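You operate a simulated robot arm through the tools that you are given. There is no shell and no other tool.

You are at the controls of a simulated robot arm. One attempt, no reset.

TASK
Swap the clamped white pipe for the grey one and clamp it.
Fine: open the clamp first; stand the white pipe on the bench; the grey one goes all the way down in the clamp block. Set down upright: what you pick out.

It is judged by the outcome, as a careful person would: the job done as asked, and still so three seconds after it is handed in. It fails if anything else is knocked over, pushed out of place, dropped, spilled or broken.

THE ROBOT
A 6-joint arm with a fingered hand, fixed in place. Base frame: the origin is on the floor under the middle of its stand, x ahead of it, y to its left, z up; the work surface is at about z = 800. Lengths are in mm, angles in rad, forces in N, time in s.
With the tool pointing down near the work surface it reaches from about 140 to 820 mm from the base axis. Its first joint turns from -2.897 to 2.897 rad. Payload 5 kg.
Tool frame: the origin (TCP) lies between the finger pads and is the grasp point; the fingertips stand 36 mm ahead of it; z points along the fingers, y is the line along which they close. The gripper opens to 120 mm; its body begins 42 mm behind the TCP. The gripper is a hand of 4 fingers: y runs from the thumb to the fingers, the wrist lies at [-19, -123, -211] in the tool frame, and closing takes about 1.5 s.
Orientation is told as [roll, pitch, yaw] about the base's x, y, z axes, in that order, counted from this pose: with the fingers straight down and the wrist toward the robot, the tool's x, y and z point along [0, 1, 0], [1, 0, 0] and [0, 0, -1] of the base frame.

THE INTERFACE
- The arm moves only by the tool step_arm. Its argument "increments" is a list of rows, each a list of 3 entries, a list of its own where there are three numbers: the turn, a rotation vector about the tool's x, y, z in rad, then the shift along the tool's x, y, z in mm, then the gripper command, from -1 (fully open) to 1 (shut), values between in proportion. In form: [[[rx, ry, rz], [dx, dy, dz], hand], ...]. A call has 1 to 20 rows; each row shifts and turns the commanded pose from where the row before left it, along the tool's axes as they then stand. Each row takes 0.2 s and may step no farther than 50 mm and 0.15 rad from the row before; otherwise, or with a gripper value out of range, the whole call is refused. Where a pose cannot be reached the arm comes as near as it can. A force on the tool above 40 N (or 10 N above the force at the start of the call, whichever is more), or a blocked arm, ends the call early, and 0.2 s more pass. The fingers move at their own pace (about 45 mm/s each) and stop on an object; they squeeze with about 23 N. The grip force told is the motor's: it shows also when the fingers shut on nothing. Time passes only in rows, and 0.2 s behind the last, so rows that do not move let the fingers close. The reply holds the time, the measured pose of the TCP, the force on the tool along the base axes, the opening and the grip force, in the units named above and with some noise, with the torque about the TCP (base axes, N m) and any sound that the robot's microphone picked up.
- Cameras (640 x 400 px; columns grow to the right, rows downward): "scene" is fixed at [48.5, 500, 1378.8]; the picture's right is [-0.61, -0.79, 0.00], its down [-0.42, 0.32, -0.85] and it looks along [0.67, -0.52, -0.53] (base axes); focal length 365 px, centre (320, 200). "wrist" rides on the gripper at [73, -101, -142] in the tool frame; the picture's right is [-0.79, 0.29, -0.54], its down [-0.56, -0.70, 0.44] and it looks along [-0.25, 0.65, 0.71] (tool axes); focal length 280 px, centre (320, 200).
- capture(camera): a new picture of that camera. It takes no simulated time.
- move_column(by): slides the trunk up (or, below 0, down) by that many mm; the arm rides with it, the base frame stays. It gives what a move gives, with no picture.
- set_grasp(shape): the hand has 4 fingers and takes this shape, open, in about a second: jaw (thumb against the fingers, like two jaws); tri (thumb and two fingers); tip (a fingertip pinch); poke (one finger out to press); point (the index stretched); flat (the hand flat); cup (the hand cupped); fist (a fist). The gripper value then closes the fingers along that shape, each until it touches; the sizes above hold for jaw. It gives what a move gives, with no picture.
- probe_pixels(camera, pixels): for up to 12 pixels [column, row] of the newest picture of that camera ("zoom" is the newest enlarged one), the place [x, y, z] in the base frame of the surface seen there, good to about 3 mm. It takes no simulated time.
- inspect(camera, box): a new picture of the part [left, top, right, bottom] of that camera's present view, enlarged. It takes no simulated time.
- job_done(): hands the job in; it is judged then, once.

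Unless the task says otherwise, let go and move clear before handing in.

The tools are called after "Emit:" by a JSON object that holds its "api" and its "payload". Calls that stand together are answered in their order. step_arm: Moves the arm, as the interface text tells. Its arguments: {"type":"object","properties":{"increments":{"type":"array","items":{"type":"array"}}},"required":["increments"]} The other tools are called the same way: move_column (by) moves the trunk up or down; set_grasp (shape) gives the hand a shape; capture (camera) takes a picture; probe_pixels (camera, pixels) gives the place of the surface under pixels of a picture; inspect (camera, box) takes an enlarged picture of a part of a camera's view; job_done () hands the job in.

At the start:

```text
time_s: 0.0
position: [693.1, 174.4, 1116.6]
ee_rot: [0.001, -0.001, 0.0]
force: [0.8, 0.1, -0.7]
ft_torque: [0.01, 0.01, 0.01]
grip_width: 119.4
gripper_force: 0.0
shape: jaw
trunk travel left (down, up): [-750.0, 90.0]
```

scene: 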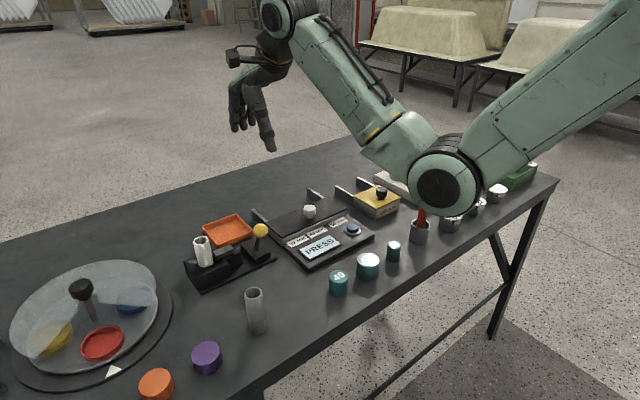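
wrist: 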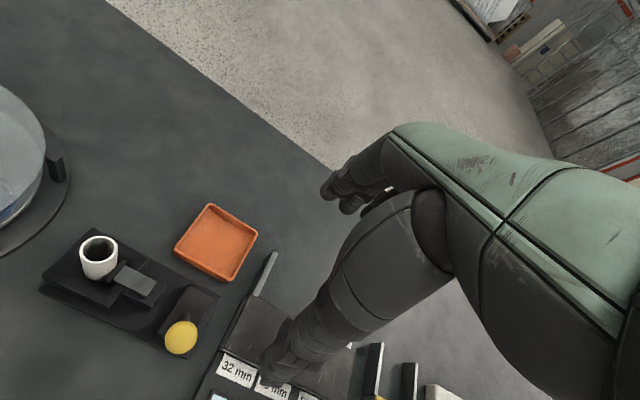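

The scene picture shows the white pipe in a black clamp block near (203,252), with a yellow knob lever at (260,230), and the grey pipe standing at (256,310). I'll enlarge the views to understand the clamp before moving.

Emit:
{"api": "inspect", "payload": {"camera": "scene", "box": [170, 200, 300, 345]}}

Emit:
{"api": "inspect", "payload": {"camera": "wrist", "box": [20, 200, 270, 370]}}

Emit:
{"api": "probe_pixels", "payload": {"camera": "scene", "pixels": [[201, 240], [205, 262], [260, 230], [257, 245], [230, 258], [200, 285], [270, 262], [254, 291], [258, 330], [230, 229], [187, 265], [240, 300]]}}

```text
2.76 times, centred on (235, 272) of scene
```

zoom: 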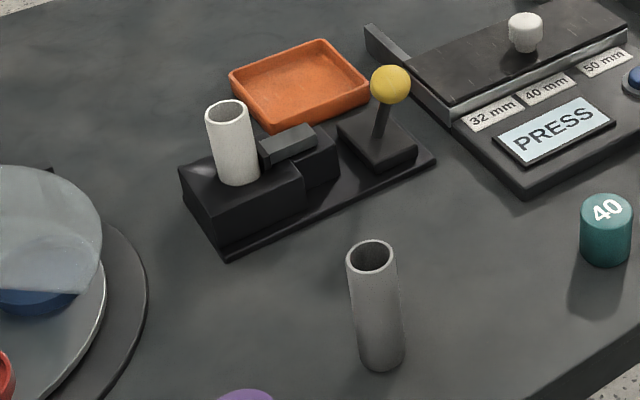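

```text
2.35 times, centred on (145, 285) of wrist
```

zoom: 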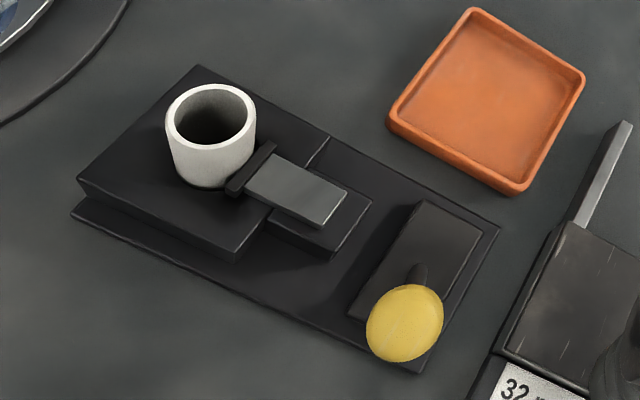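

```text
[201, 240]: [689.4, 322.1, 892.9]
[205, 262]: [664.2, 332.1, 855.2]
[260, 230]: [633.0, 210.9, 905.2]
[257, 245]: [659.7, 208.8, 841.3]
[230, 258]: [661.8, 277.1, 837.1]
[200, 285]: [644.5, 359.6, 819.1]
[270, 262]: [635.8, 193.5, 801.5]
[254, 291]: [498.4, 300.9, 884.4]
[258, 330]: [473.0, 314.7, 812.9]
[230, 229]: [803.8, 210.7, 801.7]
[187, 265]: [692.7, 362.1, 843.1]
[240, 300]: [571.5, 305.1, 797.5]
```

The clamp seems to be a block with a sliding jaw pressing on the pipe and a lever with a yellow knob. I'll probe details in the wrist zoom to get the geometry of lever, jaw, and block.

Emit:
{"api": "probe_pixels", "payload": {"camera": "zoom", "pixels": [[405, 322], [418, 272], [440, 205], [475, 235], [360, 315], [335, 210], [260, 160], [340, 190], [345, 245], [325, 150], [200, 70], [80, 185]]}}

Emit:
{"api": "inspect", "payload": {"camera": "scene", "box": [175, 215, 285, 295]}}

```text
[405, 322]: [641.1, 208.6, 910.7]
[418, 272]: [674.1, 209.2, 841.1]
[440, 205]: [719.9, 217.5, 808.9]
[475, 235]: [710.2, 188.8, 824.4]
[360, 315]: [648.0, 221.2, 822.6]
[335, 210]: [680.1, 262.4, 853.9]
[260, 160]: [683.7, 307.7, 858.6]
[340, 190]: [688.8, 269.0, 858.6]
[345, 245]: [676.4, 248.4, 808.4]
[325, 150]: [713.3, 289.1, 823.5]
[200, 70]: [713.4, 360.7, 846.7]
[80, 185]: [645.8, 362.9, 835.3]
```

```text
5.00 times, centred on (230, 255) of scene
```

zoom: 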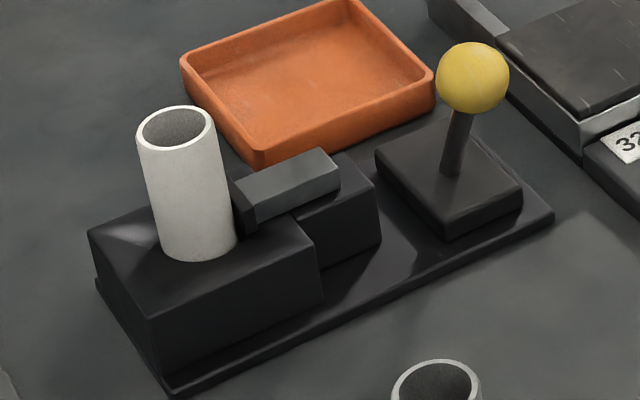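

I'll probe the lever rod and knob, the lever base, and pipe top rims to establish exact geometry.

Emit:
{"api": "probe_pixels", "payload": {"camera": "zoom", "pixels": [[472, 78], [472, 50], [460, 118], [455, 140], [450, 165], [380, 158], [462, 125], [520, 190], [445, 235], [255, 190], [330, 170], [243, 210]]}}

Emit:
{"api": "inspect", "payload": {"camera": "scene", "box": [235, 215, 285, 265]}}

```text
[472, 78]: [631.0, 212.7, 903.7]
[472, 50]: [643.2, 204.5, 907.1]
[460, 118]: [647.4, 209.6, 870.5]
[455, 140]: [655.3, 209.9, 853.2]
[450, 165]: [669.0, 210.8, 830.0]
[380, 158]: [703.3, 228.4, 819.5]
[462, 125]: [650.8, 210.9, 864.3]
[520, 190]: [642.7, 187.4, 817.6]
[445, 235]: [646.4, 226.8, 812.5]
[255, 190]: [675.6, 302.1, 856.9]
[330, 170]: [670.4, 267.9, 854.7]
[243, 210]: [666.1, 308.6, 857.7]
```

```text
8.00 times, centred on (260, 240) of scene
```

zoom: 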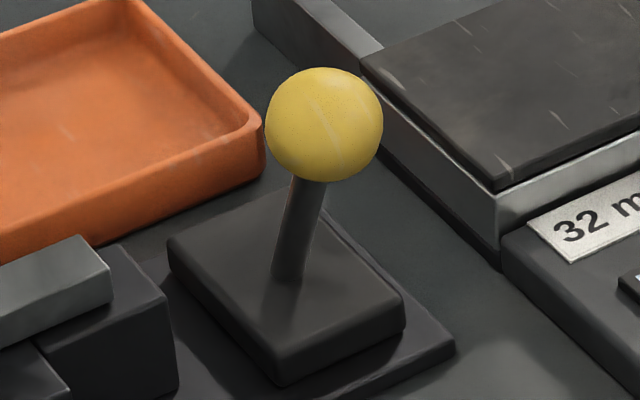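

The lever pivots at about (676, 208, 815) and leans about 0.5 rad toward −x with the knob at about (637, 208, 895), so it probably swings to +x to open. Now I'll measure the two pipes precisely.

Emit:
{"api": "inspect", "payload": {"camera": "scene", "box": [228, 275, 292, 345]}}

```text
5.71 times, centred on (260, 310) of scene
```

zoom: 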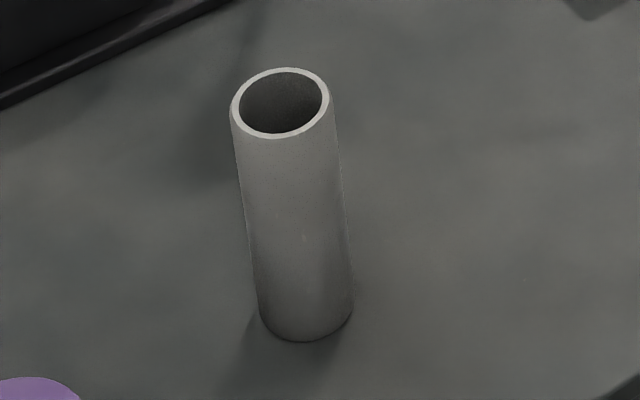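

Emit:
{"api": "probe_pixels", "payload": {"camera": "zoom", "pixels": [[283, 70], [236, 105], [326, 95], [275, 136], [245, 130], [325, 125], [290, 170], [300, 250], [305, 325], [265, 300], [345, 290], [310, 360]]}}

Emit:
{"api": "inspect", "payload": {"camera": "scene", "box": [185, 228, 225, 278]}}

```text
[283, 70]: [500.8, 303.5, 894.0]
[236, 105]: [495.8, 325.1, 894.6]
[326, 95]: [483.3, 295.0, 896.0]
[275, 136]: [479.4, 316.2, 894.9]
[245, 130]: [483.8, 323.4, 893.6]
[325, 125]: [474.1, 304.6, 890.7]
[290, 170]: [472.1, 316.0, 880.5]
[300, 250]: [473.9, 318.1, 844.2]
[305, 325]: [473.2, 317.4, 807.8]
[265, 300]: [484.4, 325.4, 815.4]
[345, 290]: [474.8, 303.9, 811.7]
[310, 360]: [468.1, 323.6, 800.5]
```

```text
8.00 times, centred on (205, 253) of scene
```

zoom: 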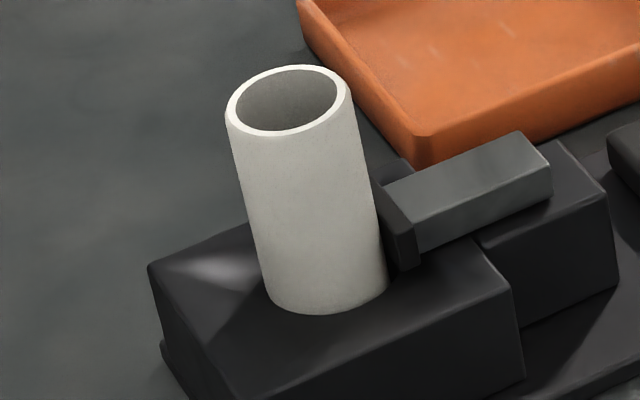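

Emit:
{"api": "probe_pixels", "payload": {"camera": "zoom", "pixels": [[288, 69], [230, 110], [345, 95], [282, 133], [245, 128], [335, 115], [310, 200], [325, 310], [275, 300], [380, 285], [340, 340], [400, 215]]}}

Emit:
{"api": "capture", "payload": {"camera": "scene"}}

```text
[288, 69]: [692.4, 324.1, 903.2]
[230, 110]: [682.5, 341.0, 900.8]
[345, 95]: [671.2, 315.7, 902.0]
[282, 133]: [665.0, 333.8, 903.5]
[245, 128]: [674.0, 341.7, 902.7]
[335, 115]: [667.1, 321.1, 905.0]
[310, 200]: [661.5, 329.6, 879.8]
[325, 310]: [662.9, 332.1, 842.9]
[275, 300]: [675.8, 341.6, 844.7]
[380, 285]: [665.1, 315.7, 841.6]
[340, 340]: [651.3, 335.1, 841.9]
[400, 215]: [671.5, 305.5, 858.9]
```

```text
taken
```

scene: 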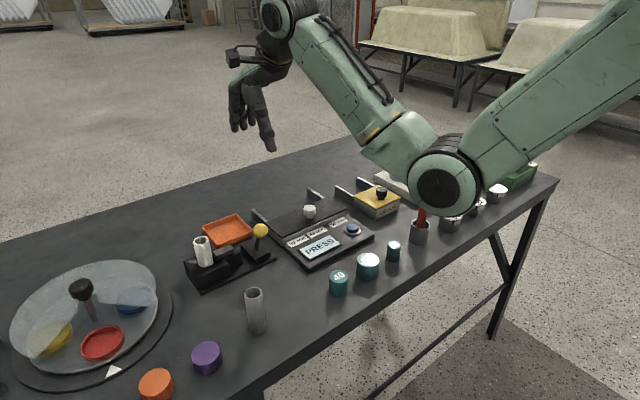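

White pipe: centre about (678, 329), rim at z 903, block top at 843; grey pipe: centre about (489, 310), rim z 895. I'll now probe the surrounding clutter to choose a clear set-down spot for the white pipe.

Emit:
{"api": "probe_pixels", "payload": {"camera": "scene", "pixels": [[290, 290], [300, 265], [338, 275], [205, 350], [158, 380], [172, 300], [290, 262], [318, 270], [150, 290], [235, 320], [110, 345], [205, 345]]}}

Emit:
{"api": "inspect", "payload": {"camera": "scene", "box": [0, 180, 400, 400]}}

Emit:
{"api": "inspect", "payload": {"camera": "scene", "box": [215, 10, 305, 160]}}

```text
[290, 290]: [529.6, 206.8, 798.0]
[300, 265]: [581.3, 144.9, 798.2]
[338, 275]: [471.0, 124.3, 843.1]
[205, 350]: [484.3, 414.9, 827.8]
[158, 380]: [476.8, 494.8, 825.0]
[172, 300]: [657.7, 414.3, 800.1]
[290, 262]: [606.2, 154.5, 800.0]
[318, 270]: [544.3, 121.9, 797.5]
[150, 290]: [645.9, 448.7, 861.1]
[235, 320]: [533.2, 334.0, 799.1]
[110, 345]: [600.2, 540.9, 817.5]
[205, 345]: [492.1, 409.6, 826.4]
```

```text
1.60 times, centred on (200, 290) of scene
```

zoom: 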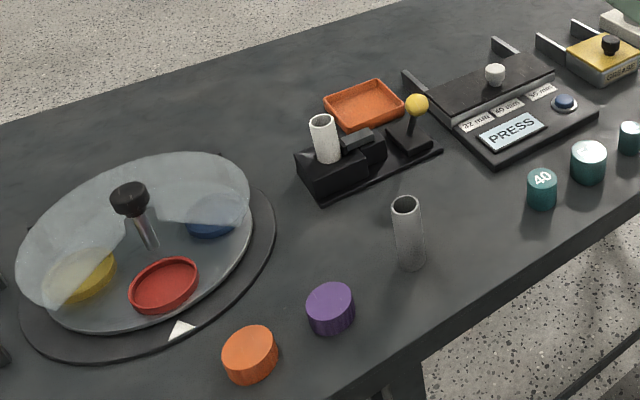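

```text
2.67 times, centred on (260, 85) of scene
```

zoom: 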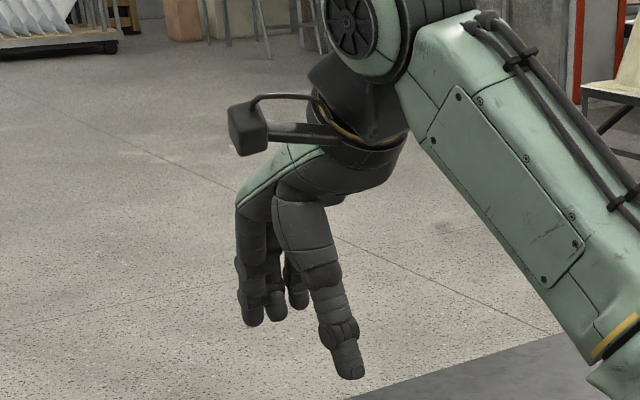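

The hand hangs with the thumb on the robot's side and fingers on the far side, so straddling the knob along x is natural. I'll half-close the hand to about 70 mm and go above the knob at (637, 208), stopping with the fingertips above it.

Emit:
{"api": "step_arm", "payload": {"increments": [[[0, 0, 0], [17, -28, 0], -0.17], [[0, 0, 0], [17, -28, 0], -0.17], [[0, 0, 0], [0, 0, 30], -0.17], [[0, 0, 0], [0, 0, 30], -0.17], [[0, 0, 0], [0, 0, 30], -0.17], [[0, 0, 0], [0, 0, 30], -0.17], [[0, 0, 0], [0, 0, 20], -0.17], [[0, 0, 0], [0, 0, 0], -0.17], [[0, 0, 0], [0, 0, 0], -0.17]]}}

Emit:
{"api": "capture", "payload": {"camera": "scene"}}

Emit:
{"api": "capture", "payload": {"camera": "wrist"}}

```text
time_s: 2.0
position: [635.3, 207.1, 977.7]
ee_rot: [0.001, 0.0, 0.0]
force: [-0.3, -0.1, -1.1]
ft_torque: [-0.01, 0.01, -0.03]
grip_width: 70.6
gripper_force: 0.1
shape: jaw
trunk travel left (down, up): [-750.0, 90.0]
```

```text
taken
```

scene: 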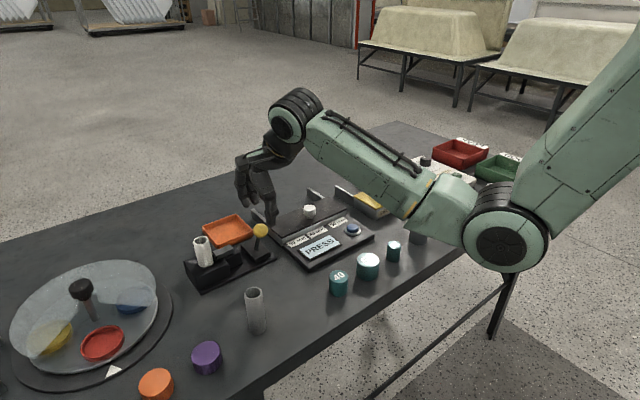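

```text
taken
```

wrist: 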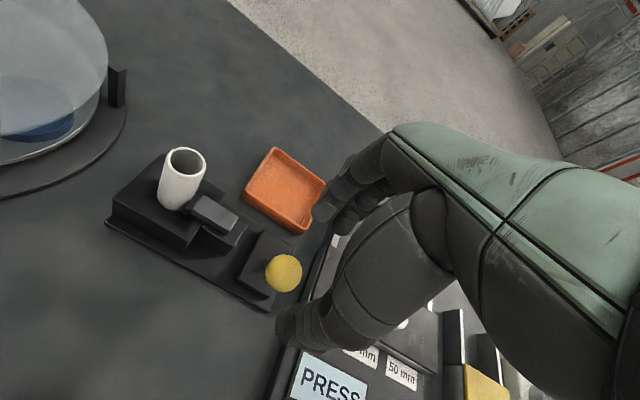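

The hand is at (635, 207, 978), above the knob. The elbow at scene pixel (505, 240) has come low, so I'll check its height and what's under it before going lower.

Emit:
{"api": "probe_pixels", "payload": {"camera": "scene", "pixels": [[505, 240], [500, 262], [470, 250], [440, 230], [420, 238], [400, 205], [440, 195], [370, 205], [270, 210], [250, 195], [262, 190], [390, 170]]}}

Emit:
{"api": "inspect", "payload": {"camera": "scene", "box": [220, 140, 300, 250]}}

Emit:
{"api": "inspect", "payload": {"camera": "scene", "box": [320, 140, 560, 300]}}

```text
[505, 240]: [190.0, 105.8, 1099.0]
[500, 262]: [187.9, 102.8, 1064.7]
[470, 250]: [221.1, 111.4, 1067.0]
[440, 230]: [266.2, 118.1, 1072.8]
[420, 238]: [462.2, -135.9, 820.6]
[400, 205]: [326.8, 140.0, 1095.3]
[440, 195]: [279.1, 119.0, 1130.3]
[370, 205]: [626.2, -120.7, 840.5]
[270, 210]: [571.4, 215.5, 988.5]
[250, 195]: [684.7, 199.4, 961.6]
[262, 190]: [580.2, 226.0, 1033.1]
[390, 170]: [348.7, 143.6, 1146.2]
```

```text
3.64 times, centred on (260, 195) of scene
```

zoom: 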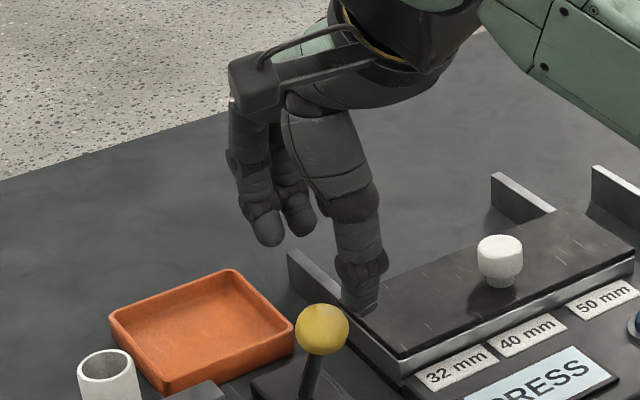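

```text
2.50 times, centred on (440, 220) of scene
```

zoom: 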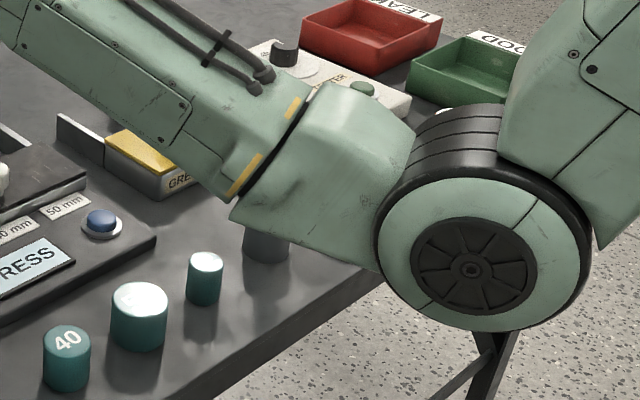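

The elbow is at z≈1100 with about 150 mm clear of the bench, which is fine. I'll check the thumb and fingertip positions relative to the knob before descending.

Emit:
{"api": "probe_pixels", "payload": {"camera": "scene", "pixels": [[271, 221], [269, 216], [273, 214], [246, 206], [254, 203], [260, 230], [241, 192], [256, 226]]}}

Emit:
{"api": "probe_pixels", "payload": {"camera": "wrist", "pixels": [[285, 325], [300, 335], [320, 210], [330, 195], [283, 272], [340, 220]]}}

```text
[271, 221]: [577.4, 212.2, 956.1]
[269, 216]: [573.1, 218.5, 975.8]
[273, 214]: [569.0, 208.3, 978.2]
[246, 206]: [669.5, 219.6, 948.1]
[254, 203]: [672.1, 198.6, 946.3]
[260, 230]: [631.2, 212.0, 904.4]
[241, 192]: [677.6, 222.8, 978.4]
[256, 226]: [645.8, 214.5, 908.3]
```

```text
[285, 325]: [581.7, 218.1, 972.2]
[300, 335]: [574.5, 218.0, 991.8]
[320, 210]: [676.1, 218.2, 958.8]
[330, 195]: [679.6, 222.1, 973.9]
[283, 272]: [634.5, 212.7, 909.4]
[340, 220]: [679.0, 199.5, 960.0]
```

The thumb's inner face is at x≈600 and the fingers' at x≈670, with the knob (≈637±15) between them. I'll descend 80 mm to straddle the knob.

Emit:
{"api": "step_arm", "payload": {"increments": [[[0, 0, 0], [0, 2, 20], -0.17], [[0, 0, 0], [0, 0, 20], -0.17], [[0, 0, 0], [0, 0, 20], -0.17], [[0, 0, 0], [0, 0, 20], -0.17], [[0, 0, 0], [0, 0, 0], -0.17]]}}

Emit:
{"api": "inspect", "payload": {"camera": "scene", "box": [170, 170, 310, 290]}}

Emit:
{"api": "capture", "payload": {"camera": "wrist"}}

```text
time_s: 3.2
position: [637.4, 211.1, 897.0]
ee_rot: [0.0, 0.001, -0.001]
force: [0.4, 0.1, 0.0]
ft_torque: [0.01, 0.0, 0.0]
grip_width: 70.7
gripper_force: 0.2
shape: jaw
trunk travel left (down, up): [-750.0, 90.0]
```

```text
3.33 times, centred on (240, 230) of scene
```

zoom: 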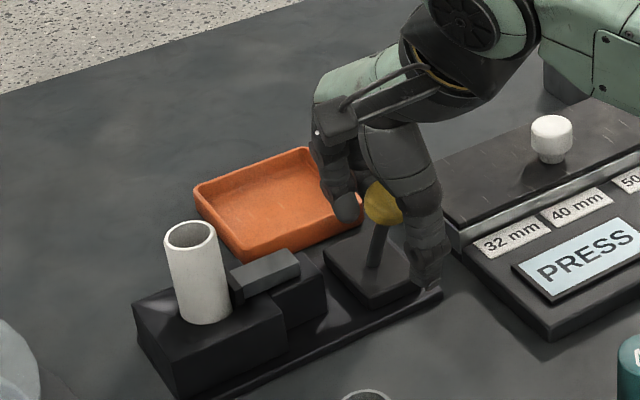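

```text
taken
```

wrist: 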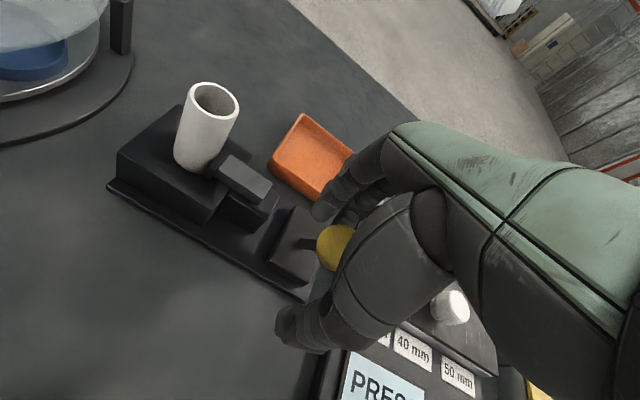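

The knob sits between thumb and fingers with no contact force. I'll push in +x with the thumb, in small steps.

Emit:
{"api": "step_arm", "payload": {"increments": [[[0, 0, 0], [0, 10, 0], -0.17], [[0, 0, 0], [0, 10, 0], -0.17], [[0, 0, 0], [0, 8, 0], -0.17], [[0, 0, 0], [0, 8, 0], -0.17], [[0, 0, 0], [0, 8, 0], -0.17]]}}

Emit:
{"api": "inspect", "payload": {"camera": "scene", "box": [170, 170, 310, 290]}}

```text
time_s: 4.4
position: [683.0, 209.6, 897.3]
ee_rot: [0.0, 0.0, 0.001]
force: [-4.1, 0.5, 3.4]
ft_torque: [0.05, 0.11, -0.04]
grip_width: 72.6
gripper_force: 0.1
shape: jaw
trunk travel left (down, up): [-750.0, 90.0]
```

```text
3.33 times, centred on (240, 230) of scene
```

zoom: 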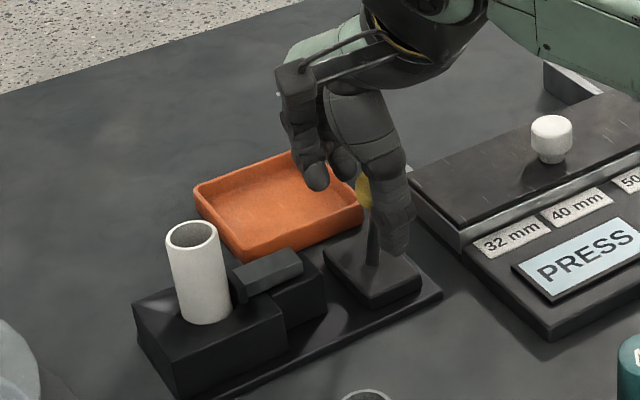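

The lever is yielding with about 4 N and is now near vertical; the jaw bar has begun to shift away from the pipe. I'll continue pushing +x.

Emit:
{"api": "step_arm", "payload": {"increments": [[[0, 0, 0], [0, 8, 0], -0.17], [[0, 0, 0], [0, 8, 0], -0.17], [[0, 0, 0], [0, 8, 0], -0.17], [[0, 0, 0], [0, 8, 0], -0.17], [[0, 0, 0], [0, 0, 0], -0.17]]}}

Emit:
{"api": "inspect", "payload": {"camera": "scene", "box": [170, 170, 310, 290]}}

Emit:
{"api": "capture", "payload": {"camera": "wrist"}}

```text
time_s: 5.6
position: [714.0, 211.4, 899.1]
ee_rot: [0.0, 0.0, 0.0]
force: [-0.8, 0.1, 0.4]
ft_torque: [-0.01, 0.01, -0.01]
grip_width: 70.5
gripper_force: 0.1
shape: jaw
trunk travel left (down, up): [-750.0, 90.0]
```

```text
3.33 times, centred on (240, 230) of scene
```

zoom: 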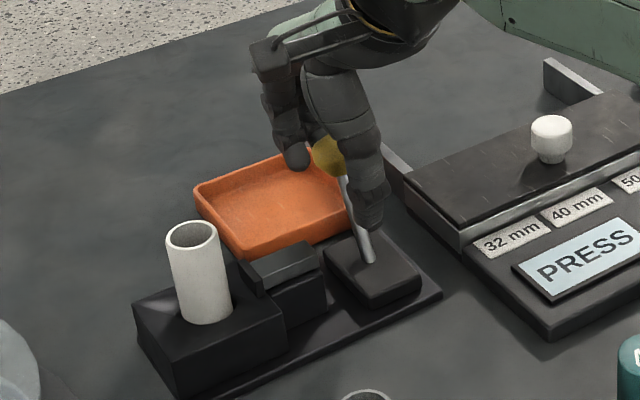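

```text
taken
```

wrist: 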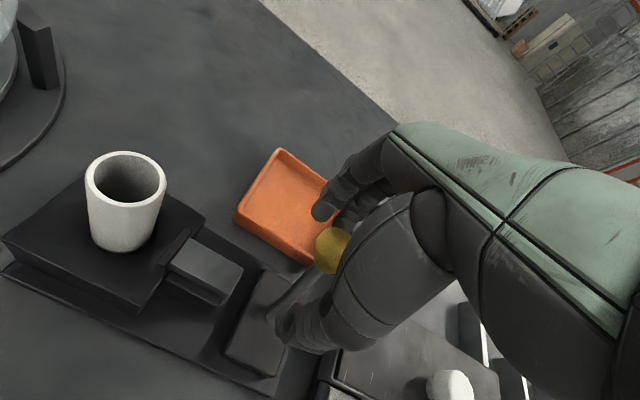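

The lever snapped over to +x (force dropped to ~1 N) and the jaw has retracted from the pipe. I'll check the knob's position and whether there's a gap at the pipe.

Emit:
{"api": "probe_pixels", "payload": {"camera": "zoom", "pixels": [[325, 150], [355, 220], [370, 255], [248, 272], [285, 255]]}}

Emit:
{"api": "probe_pixels", "payload": {"camera": "wrist", "pixels": [[330, 245], [335, 265], [205, 265], [172, 250], [160, 195], [125, 160]]}}

Emit:
{"api": "inspect", "payload": {"camera": "wrist", "box": [60, 130, 260, 330]}}

```text
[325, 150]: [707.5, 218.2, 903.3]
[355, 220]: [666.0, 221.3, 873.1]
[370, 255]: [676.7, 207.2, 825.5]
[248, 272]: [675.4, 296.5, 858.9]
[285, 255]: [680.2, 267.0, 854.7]
```

```text
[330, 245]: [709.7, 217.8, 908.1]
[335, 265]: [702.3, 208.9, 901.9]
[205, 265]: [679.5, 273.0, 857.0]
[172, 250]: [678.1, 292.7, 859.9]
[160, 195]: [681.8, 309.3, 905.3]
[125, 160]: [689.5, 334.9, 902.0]
```

```text
2.00 times, centred on (160, 230) of wrist
```

zoom: 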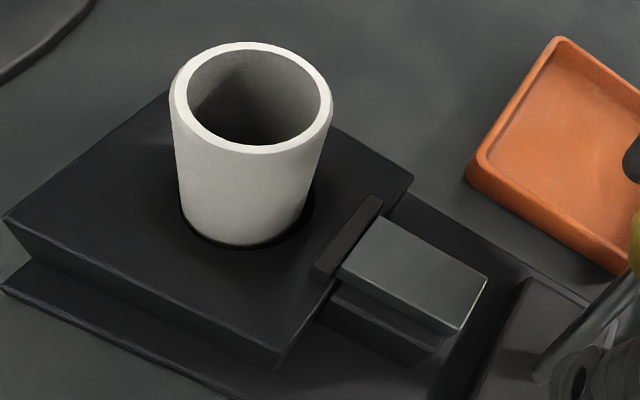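

The jaw face is now at y≈297, clearly apart from the pipe, and the bore shows a gap around it, so the clamp is open. I'll lift straight up off the knob and move above the white pipe at height.

Emit:
{"api": "step_arm", "payload": {"increments": [[[0, 0, 0], [0, 0, -20], -0.17], [[0, 0, 0], [0, 0, -30], -0.17], [[0, 0, 0], [0, 0, -30], -0.17], [[0, 0, 0], [0, 0, -30], -0.17], [[0, 0, 0], [30, -9, 0], -0.4], [[0, 0, 0], [30, -9, 0], -0.4], [[0, 0, 0], [30, -9, 0], -0.4], [[0, 0, 0], [28, -9, 0], -0.4], [[0, 0, 0], [0, 0, 0], -0.4], [[0, 0, 0], [0, 0, 0], -0.4]]}}

Emit:
{"api": "capture", "payload": {"camera": "scene"}}

Emit:
{"api": "capture", "payload": {"camera": "wrist"}}

```text
time_s: 7.8
position: [677.6, 325.2, 1006.4]
ee_rot: [0.001, 0.0, 0.001]
force: [-0.1, 0.2, -1.3]
ft_torque: [0.01, 0.01, 0.01]
grip_width: 83.4
gripper_force: 0.1
shape: jaw
trunk travel left (down, up): [-750.0, 90.0]
```

```text
taken
```

scene: 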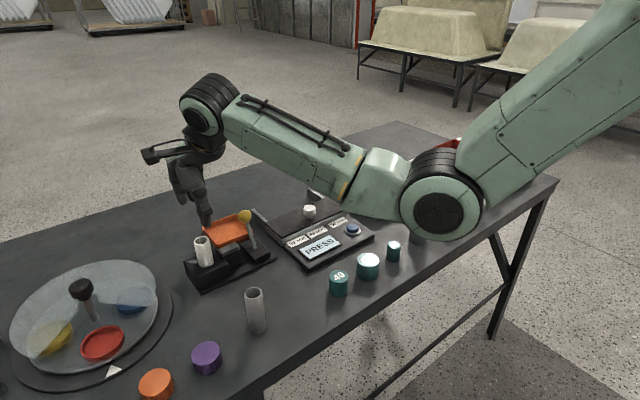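

```text
taken
```

wrist: 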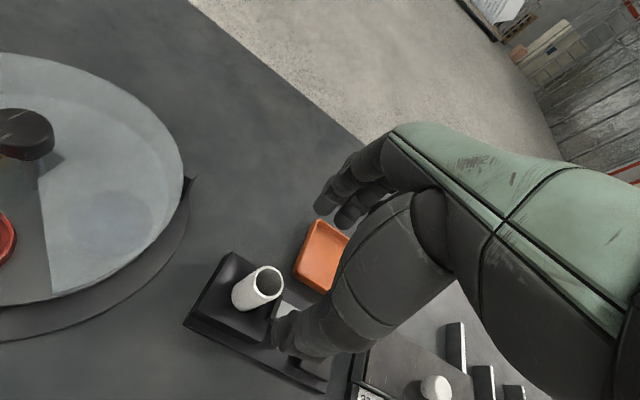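

The clamp lever now leans to +x and the hand is over the pipe. I'll re-measure the white pipe's rim from this closer wrist view to centre on it.

Emit:
{"api": "inspect", "payload": {"camera": "wrist", "box": [180, 240, 330, 390]}}

Emit:
{"api": "inspect", "payload": {"camera": "scene", "box": [130, 130, 280, 300]}}

```text
2.67 times, centred on (255, 315) of wrist
```

zoom: 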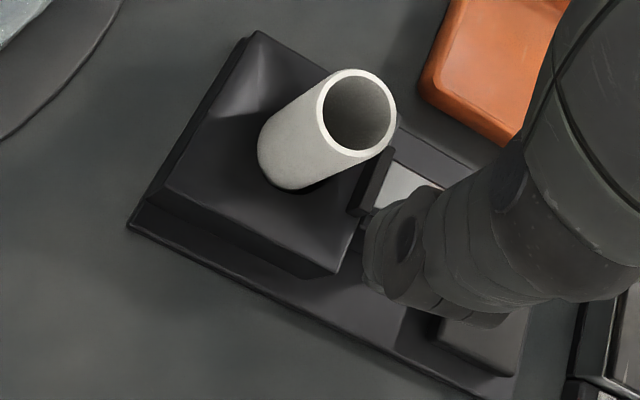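

```text
2.35 times, centred on (205, 215) of scene
```

zoom: 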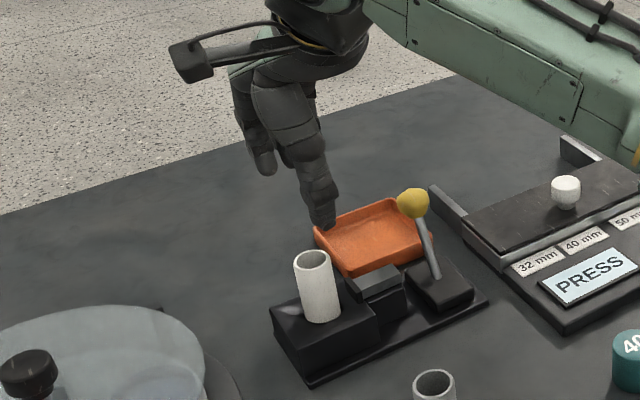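

Emit:
{"api": "inspect", "payload": {"camera": "wrist", "box": [180, 240, 330, 390]}}

Emit:
{"api": "probe_pixels", "payload": {"camera": "zoom", "pixels": [[355, 71], [320, 105], [391, 125], [365, 156], [330, 140], [380, 85], [300, 135], [290, 180], [280, 120], [325, 180], [372, 190], [410, 195]]}}

```text
2.67 times, centred on (255, 315) of wrist
```

zoom: 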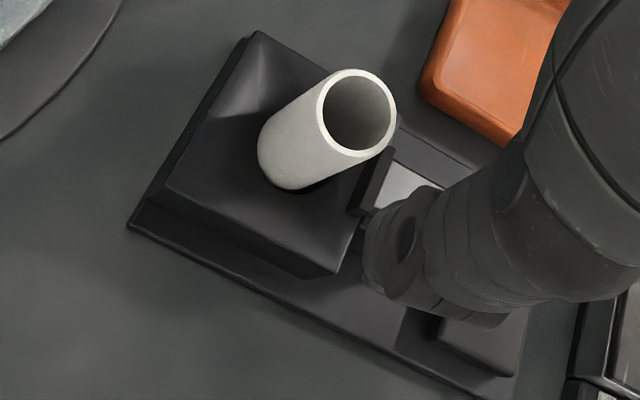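

```text
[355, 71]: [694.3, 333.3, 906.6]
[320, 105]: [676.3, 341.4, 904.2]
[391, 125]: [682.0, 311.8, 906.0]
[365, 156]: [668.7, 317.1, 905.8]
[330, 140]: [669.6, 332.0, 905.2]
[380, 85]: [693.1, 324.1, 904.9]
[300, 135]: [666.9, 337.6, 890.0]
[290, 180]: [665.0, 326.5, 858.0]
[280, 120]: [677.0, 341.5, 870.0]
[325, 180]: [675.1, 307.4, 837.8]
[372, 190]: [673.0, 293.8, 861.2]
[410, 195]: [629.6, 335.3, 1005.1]
```

The rim's centre is about (680, 327), matching the TCP, and the fingers are open 84 mm. I'll descend to z≈892, keeping the fingertips above the block top (843), then check before closing.

Emit:
{"api": "step_arm", "payload": {"increments": [[[0, 0, 0], [0, 0, 20], -0.4], [[0, 0, 0], [0, 0, 20], -0.4], [[0, 0, 0], [0, 0, 20], -0.4], [[0, 0, 0], [0, 0, 20], -0.4], [[0, 0, 0], [0, 0, 20], -0.4], [[0, 0, 0], [0, 0, 14], -0.4], [[0, 0, 0], [0, 0, 0], -0.4]]}}

Emit:
{"api": "inspect", "payload": {"camera": "scene", "box": [150, 170, 270, 300]}}

Emit:
{"api": "inspect", "payload": {"camera": "wrist", "box": [160, 140, 400, 390]}}

```text
time_s: 9.4
position: [678.4, 326.8, 892.7]
ee_rot: [0.0, 0.001, -0.001]
force: [-0.1, 0.0, -0.3]
ft_torque: [-0.04, -0.02, -0.02]
grip_width: 83.6
gripper_force: 0.0
shape: jaw
trunk travel left (down, up): [-750.0, 90.0]
```

```text
3.08 times, centred on (210, 235) of scene
```

zoom: 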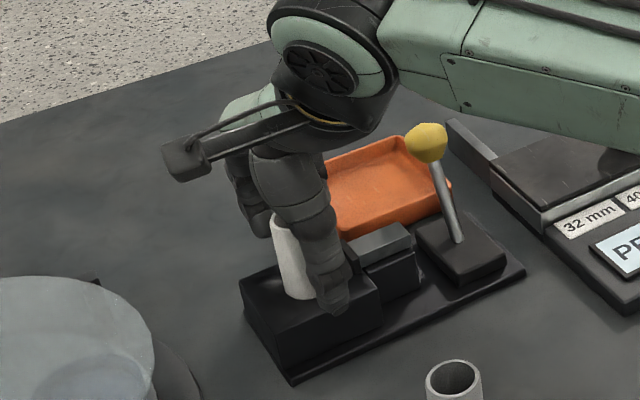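

```text
1.60 times, centred on (280, 265) of wrist
```

zoom: 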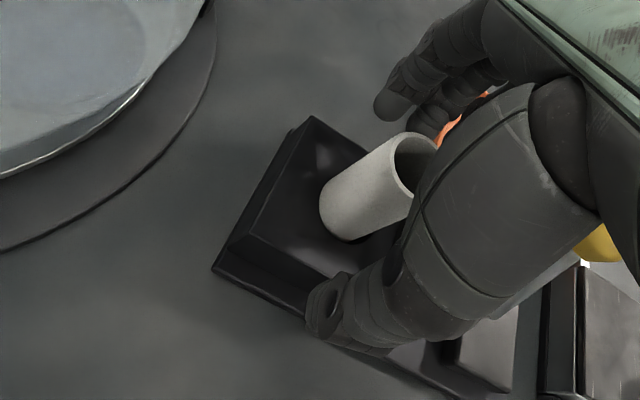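

No contact forces; the pipe stands between thumb and fingers. I'll close the hand and hold still to let it grip.

Emit:
{"api": "step_arm", "payload": {"increments": [[[0, 0, 0], [0, 0, 0], 0.3], [[0, 0, 0], [0, 0, 0], 0.6], [[0, 0, 0], [0, 0, 0], 1], [[0, 0, 0], [0, 0, 0], 1], [[0, 0, 0], [0, 0, 0], 1], [[0, 0, 0], [0, 0, 0], 1], [[0, 0, 0], [0, 0, 0], 1]]}}

Emit:
{"api": "inspect", "payload": {"camera": "scene", "box": [150, 170, 270, 300]}}

Emit:
{"api": "inspect", "payload": {"camera": "wrist", "box": [160, 140, 400, 390]}}

```text
time_s: 11.0
position: [678.5, 327.4, 895.1]
ee_rot: [0.0, 0.0, -0.002]
force: [0.5, 0.8, 0.4]
ft_torque: [-0.02, 0.03, 0.0]
grip_width: 24.1
gripper_force: 23.1
shape: jaw
trunk travel left (down, up): [-750.0, 90.0]
```

```text
3.08 times, centred on (210, 235) of scene
```

zoom: 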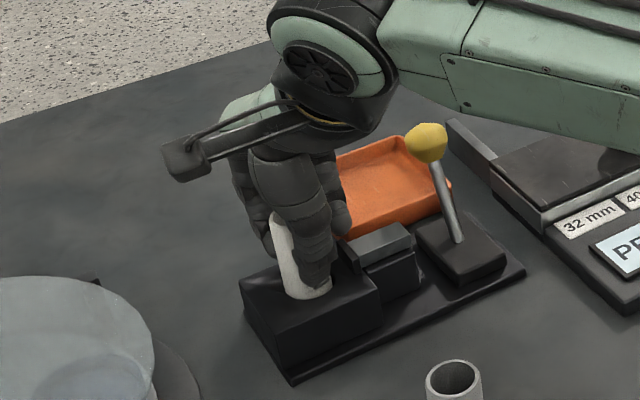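

```text
1.60 times, centred on (280, 265) of wrist
```

zoom: 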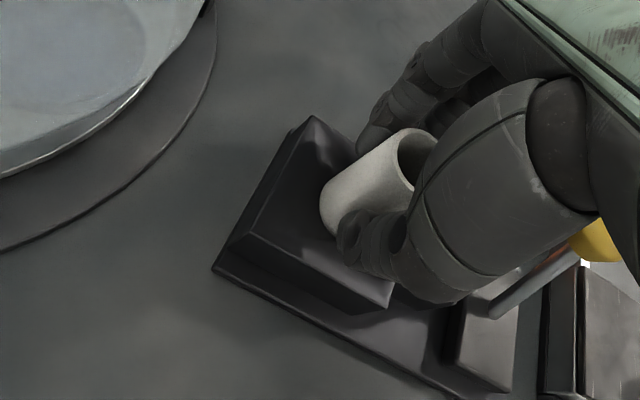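

The grip reads 23 N at 24 mm, with the pipe held between the thumb and fingers. I'll lift slowly straight up and watch forces.

Emit:
{"api": "step_arm", "payload": {"increments": [[[0, 0, 0], [0, 0, -5], 1], [[0, 0, 0], [0, 0, -10], 1], [[0, 0, 0], [0, 0, -10], 1], [[0, 0, 0], [0, 0, -10], 1], [[0, 0, 0], [0, 0, -10], 1]]}}

Emit:
{"api": "inspect", "payload": {"camera": "scene", "box": [150, 140, 270, 300]}}

Emit:
{"api": "inspect", "payload": {"camera": "wrist", "box": [160, 140, 400, 390]}}

```text
time_s: 12.2
position: [679.9, 327.3, 939.0]
ee_rot: [-0.002, 0.0, -0.001]
force: [-0.2, 0.0, 0.2]
ft_torque: [0.04, -0.02, -0.04]
grip_width: 23.8
gripper_force: 22.9
shape: jaw
trunk travel left (down, up): [-750.0, 90.0]
```

```text
2.50 times, centred on (210, 220) of scene
```

zoom: 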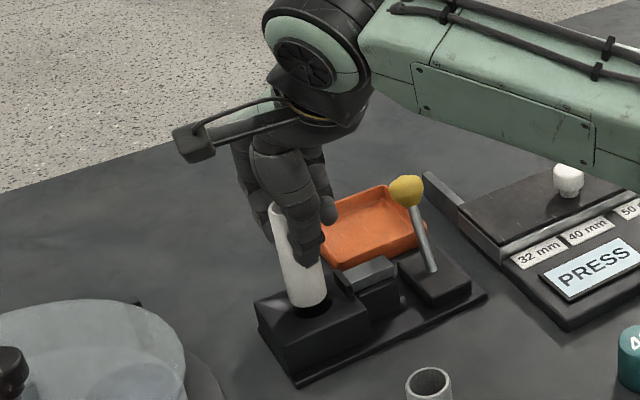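

```text
1.60 times, centred on (280, 265) of wrist
```

zoom: 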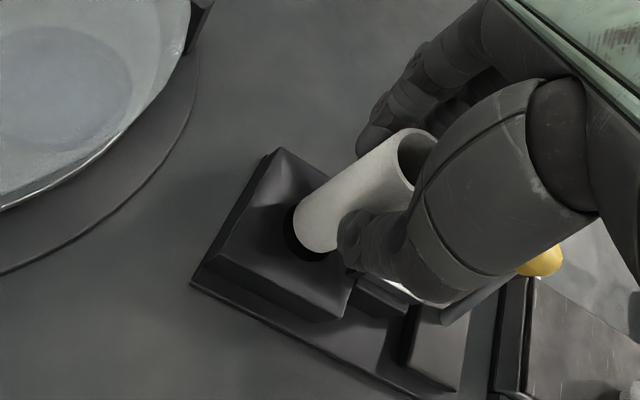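

The pipe is coming cleanly out of the bore (dark hole visible at zoom (310,240)) and the hand follows with no force. I'll lift another 60 mm and check the pipe's lower end.

Emit:
{"api": "step_arm", "payload": {"increments": [[[0, 0, 0], [0, 0, -15], 1], [[0, 0, 0], [0, 0, -20], 1], [[0, 0, 0], [0, 0, -20], 1], [[0, 0, 0], [0, 0, -15], 1], [[0, 0, 0], [0, 0, 0], 1]]}}

Emit:
{"api": "inspect", "payload": {"camera": "wrist", "box": [160, 140, 400, 390]}}

Emit:
{"api": "inspect", "payload": {"camera": "scene", "box": [150, 110, 270, 300]}}

```text
time_s: 13.4
position: [677.6, 326.7, 1009.2]
ee_rot: [0.001, 0.001, -0.001]
force: [0.0, -0.3, -0.5]
ft_torque: [0.0, 0.03, 0.03]
grip_width: 23.9
gripper_force: 23.5
shape: jaw
trunk travel left (down, up): [-750.0, 90.0]
```

```text
1.60 times, centred on (280, 265) of wrist
```

zoom: 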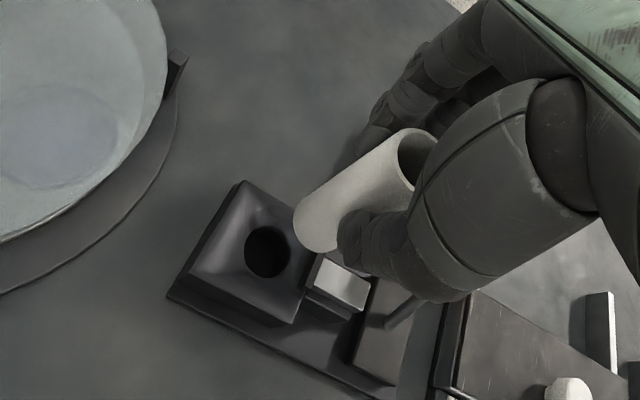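

```text
2.11 times, centred on (210, 205) of scene
```

zoom: 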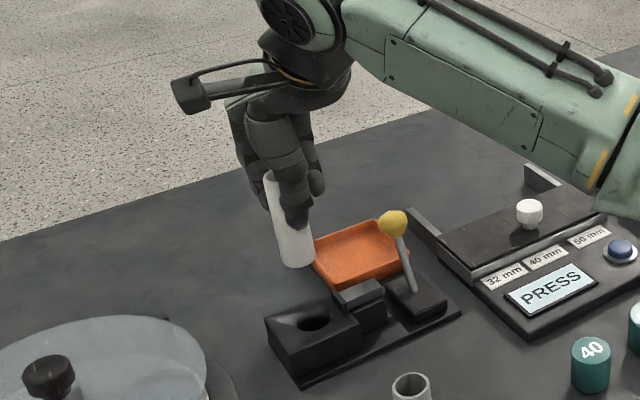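

The white pipe is fully out and looks vertical; the bore is visible at zoom (313,323). I'll measure the pipe's lower end and its tilt in the hand, plus the bore centre.

Emit:
{"api": "probe_pixels", "payload": {"camera": "zoom", "pixels": [[297, 266], [284, 262], [311, 260], [290, 240], [278, 200], [272, 180], [300, 250], [297, 325], [330, 320], [313, 332], [312, 316], [313, 325]]}}

Emit:
{"api": "inspect", "payload": {"camera": "wrist", "box": [160, 200, 360, 380]}}

```text
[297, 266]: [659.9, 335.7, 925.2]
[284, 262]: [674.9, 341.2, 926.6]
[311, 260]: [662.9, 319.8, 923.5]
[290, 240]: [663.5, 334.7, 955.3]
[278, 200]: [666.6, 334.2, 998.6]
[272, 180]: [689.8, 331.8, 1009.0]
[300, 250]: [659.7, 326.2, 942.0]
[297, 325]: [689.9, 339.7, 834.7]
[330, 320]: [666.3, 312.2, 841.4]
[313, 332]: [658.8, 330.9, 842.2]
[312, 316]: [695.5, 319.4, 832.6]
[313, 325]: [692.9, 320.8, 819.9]
```

```text
2.22 times, centred on (260, 290) of wrist
```

zoom: 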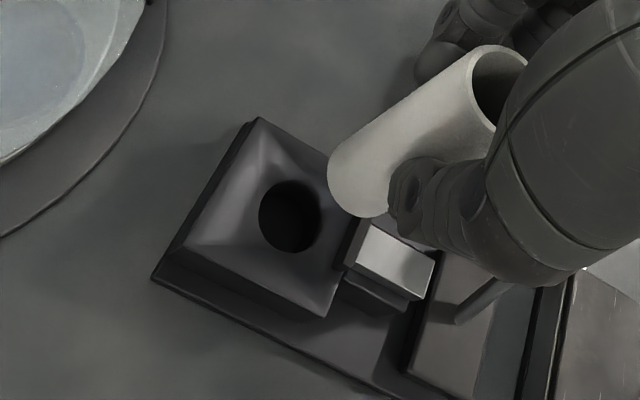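

Emit:
{"api": "probe_pixels", "payload": {"camera": "zoom", "pixels": [[465, 85], [440, 110], [410, 140], [380, 170], [350, 200], [520, 55], [475, 55], [262, 215], [318, 215], [290, 182], [290, 252], [345, 265]]}}

```text
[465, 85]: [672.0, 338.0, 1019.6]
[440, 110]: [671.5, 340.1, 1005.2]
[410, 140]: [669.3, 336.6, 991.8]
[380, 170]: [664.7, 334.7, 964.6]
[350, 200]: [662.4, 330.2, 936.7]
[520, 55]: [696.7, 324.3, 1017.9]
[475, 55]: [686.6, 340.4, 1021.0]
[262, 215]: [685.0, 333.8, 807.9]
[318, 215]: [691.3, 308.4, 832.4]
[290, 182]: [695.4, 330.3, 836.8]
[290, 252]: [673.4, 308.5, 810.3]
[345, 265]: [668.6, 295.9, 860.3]
```

The probes hint the pipe may lean slightly in the hand (bottom toward −x). I'll zoom in closely with the scene camera to measure its edges.

Emit:
{"api": "inspect", "payload": {"camera": "scene", "box": [165, 180, 225, 245]}}

```text
6.15 times, centred on (195, 212) of scene
```

zoom: 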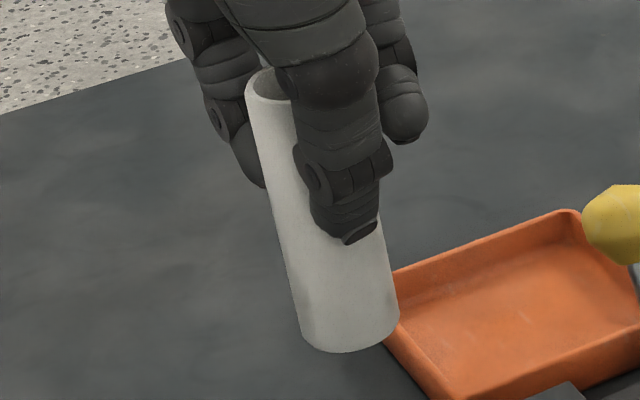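

The edge slope (0.23) matches a vertical line there, so the pipe is near upright. I'll carry it at this height to a clear patch of bench at (540, 215), away from the grey pipe and the teal cylinders.

Emit:
{"api": "step_arm", "payload": {"increments": [[[0, 0, 0], [-12, -14, 0], 1], [[0, 0, 0], [-22, -27, 0], 1], [[0, 0, 0], [-22, -28, 0], 1], [[0, 0, 0], [-22, -28, 0], 1], [[0, 0, 0], [-22, -28, 0], 1], [[0, 0, 0], [-12, -14, 0], 1], [[0, 0, 0], [0, 0, 0], 1]]}}

Emit:
{"api": "capture", "payload": {"camera": "scene"}}

Emit:
{"api": "capture", "payload": {"camera": "wrist"}}

```text
time_s: 15.0
position: [540.5, 213.3, 1007.6]
ee_rot: [0.0, -0.001, -0.002]
force: [0.3, -0.5, -0.8]
ft_torque: [0.03, 0.0, 0.01]
grip_width: 23.8
gripper_force: 22.8
shape: jaw
trunk travel left (down, up): [-750.0, 90.0]
```

```text
taken
```

scene: 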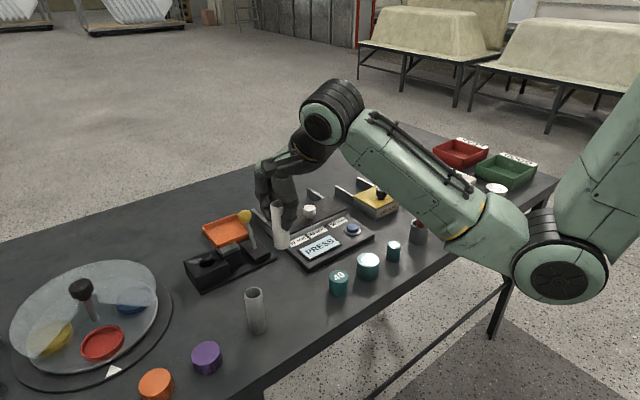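

```text
taken
```

wrist: 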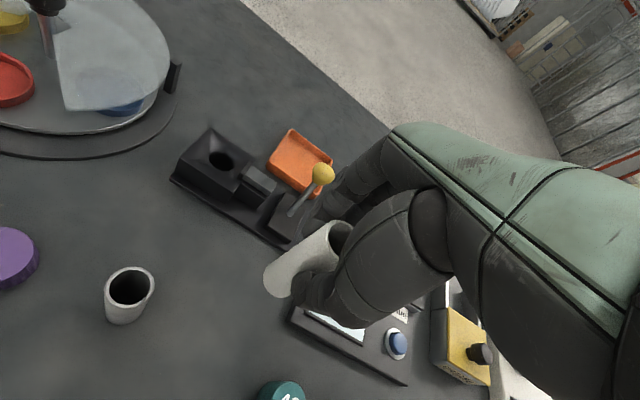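

The pipe is held over a clear patch; the press console's corner is near scene (302,270). I'll verify distances to the console before lowering.

Emit:
{"api": "probe_pixels", "payload": {"camera": "scene", "pixels": [[308, 269], [300, 258], [285, 240], [270, 222], [280, 248], [278, 205], [310, 265], [256, 214]]}}

Emit:
{"api": "inspect", "payload": {"camera": "scene", "box": [230, 150, 330, 290]}}

```text
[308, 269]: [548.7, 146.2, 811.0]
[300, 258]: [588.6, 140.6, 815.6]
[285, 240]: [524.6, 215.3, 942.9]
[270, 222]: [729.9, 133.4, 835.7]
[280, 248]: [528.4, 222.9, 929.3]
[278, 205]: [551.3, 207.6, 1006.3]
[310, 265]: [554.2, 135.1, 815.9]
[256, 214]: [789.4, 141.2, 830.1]
```

```text
2.86 times, centred on (280, 220) of scene
```

zoom: 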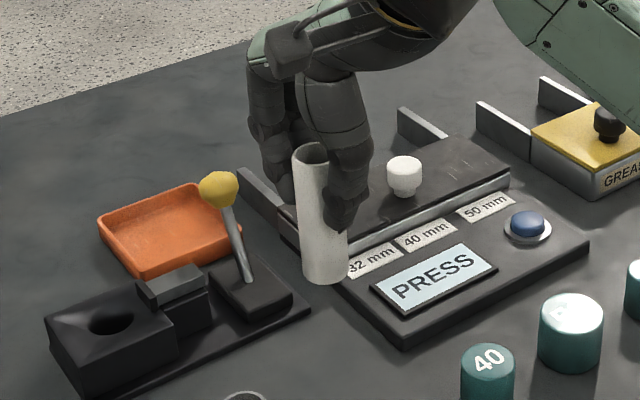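

The console edge is at y≈146, 816 high, so there's room; to keep the lever swing area free for later I'll shift slightly to (515, 222) and lower 105 mm first.

Emit:
{"api": "step_arm", "payload": {"increments": [[[0, 0, 0], [9, -25, 0], 1], [[0, 0, 0], [0, 0, 20], 1], [[0, 0, 0], [0, 0, 25], 1], [[0, 0, 0], [0, 0, 25], 1], [[0, 0, 0], [0, 0, 20], 1], [[0, 0, 0], [0, 0, 15], 1], [[0, 0, 0], [0, 0, 0], 1]]}}

Emit:
{"api": "inspect", "payload": {"camera": "scene", "box": [220, 190, 340, 340]}}

Emit:
{"api": "capture", "payload": {"camera": "wrist"}}

```text
time_s: 16.6
position: [516.1, 223.3, 903.3]
ee_rot: [-0.001, 0.0, 0.002]
force: [-0.7, 0.3, 0.2]
ft_torque: [-0.01, 0.03, -0.05]
grip_width: 23.9
gripper_force: 23.0
shape: jaw
trunk travel left (down, up): [-750.0, 90.0]
```

```text
2.67 times, centred on (280, 265) of scene
```

zoom: 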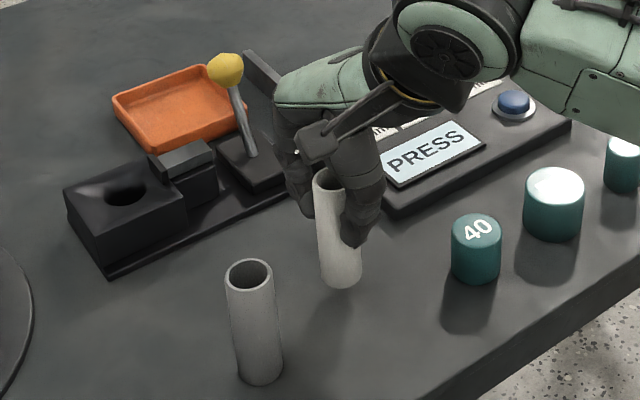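

```text
taken
```

wrist: 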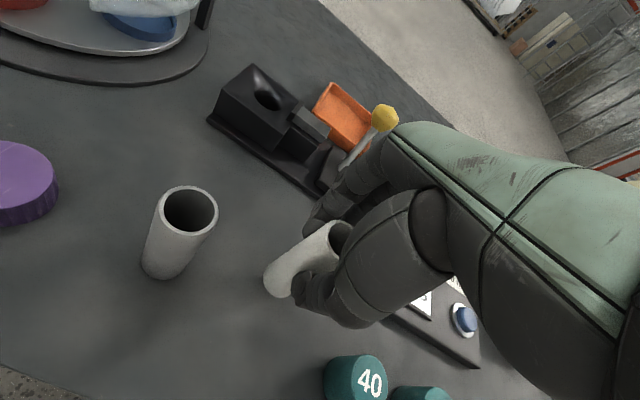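

The pipe's foot is about 17 mm above the bench. I'll lower 12 mm, then in small steps until contact.

Emit:
{"api": "step_arm", "payload": {"increments": [[[0, 0, 0], [0, 0, 5], 1], [[0, 0, 0], [0, 0, 4], 1], [[0, 0, 0], [0, 0, 3], 1], [[0, 0, 0], [0, 0, 2], 1], [[0, 0, 0], [0, 0, 0], 1]]}}

Emit:
{"api": "inspect", "payload": {"camera": "scene", "box": [250, 220, 330, 320]}}

```text
time_s: 17.8
position: [514.6, 223.6, 888.0]
ee_rot: [-0.001, 0.001, -0.001]
force: [0.0, -0.2, 0.1]
ft_torque: [0.0, 0.02, 0.04]
grip_width: 23.9
gripper_force: 23.1
shape: jaw
trunk travel left (down, up): [-750.0, 90.0]
```

```text
4.00 times, centred on (290, 270) of scene
```

zoom: 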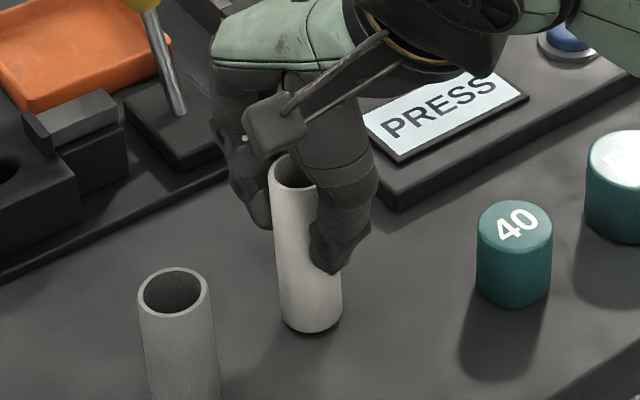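

No contact yet, but the foot is close to the bench. I'll lower in 1 mm steps and watch for force.

Emit:
{"api": "step_arm", "payload": {"increments": [[[0, 0, 0], [0, 0, 1], 1], [[0, 0, 0], [0, 0, 1], 1], [[0, 0, 0], [0, 0, 1], 1], [[0, 0, 0], [0, 0, 0], 1]]}}

```text
time_s: 18.8
position: [515.6, 225.0, 885.9]
ee_rot: [0.001, 0.0, 0.002]
force: [0.6, 0.3, -0.2]
ft_torque: [0.03, -0.02, 0.02]
grip_width: 23.7
gripper_force: 23.2
shape: jaw
trunk travel left (down, up): [-750.0, 90.0]
```

Emit:
{"api": "step_arm", "payload": {"increments": [[[0, 0, 0], [0, 0, 1], 1], [[0, 0, 0], [0, 0, 1], 1], [[0, 0, 0], [0, 0, 0], 1]]}}

Emit:
{"api": "inspect", "payload": {"camera": "scene", "box": [265, 260, 315, 320]}}

```text
time_s: 19.6
position: [516.2, 224.7, 885.3]
ee_rot: [-0.001, -0.002, 0.0]
force: [-0.7, 0.6, 6.1]
ft_torque: [0.02, -0.04, 0.02]
grip_width: 23.9
gripper_force: 23.2
shape: jaw
trunk travel left (down, up): [-750.0, 90.0]
```

```text
6.67 times, centred on (290, 290) of scene
```

zoom: 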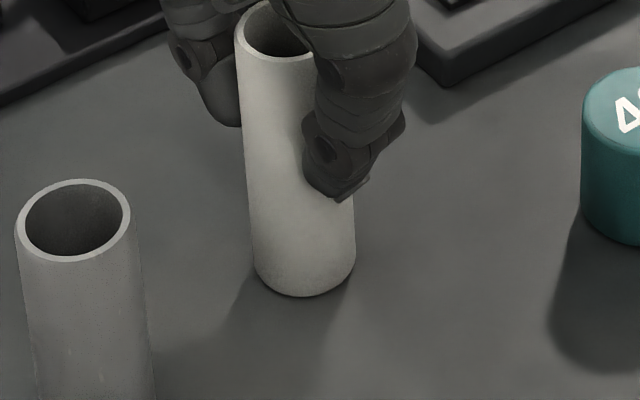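

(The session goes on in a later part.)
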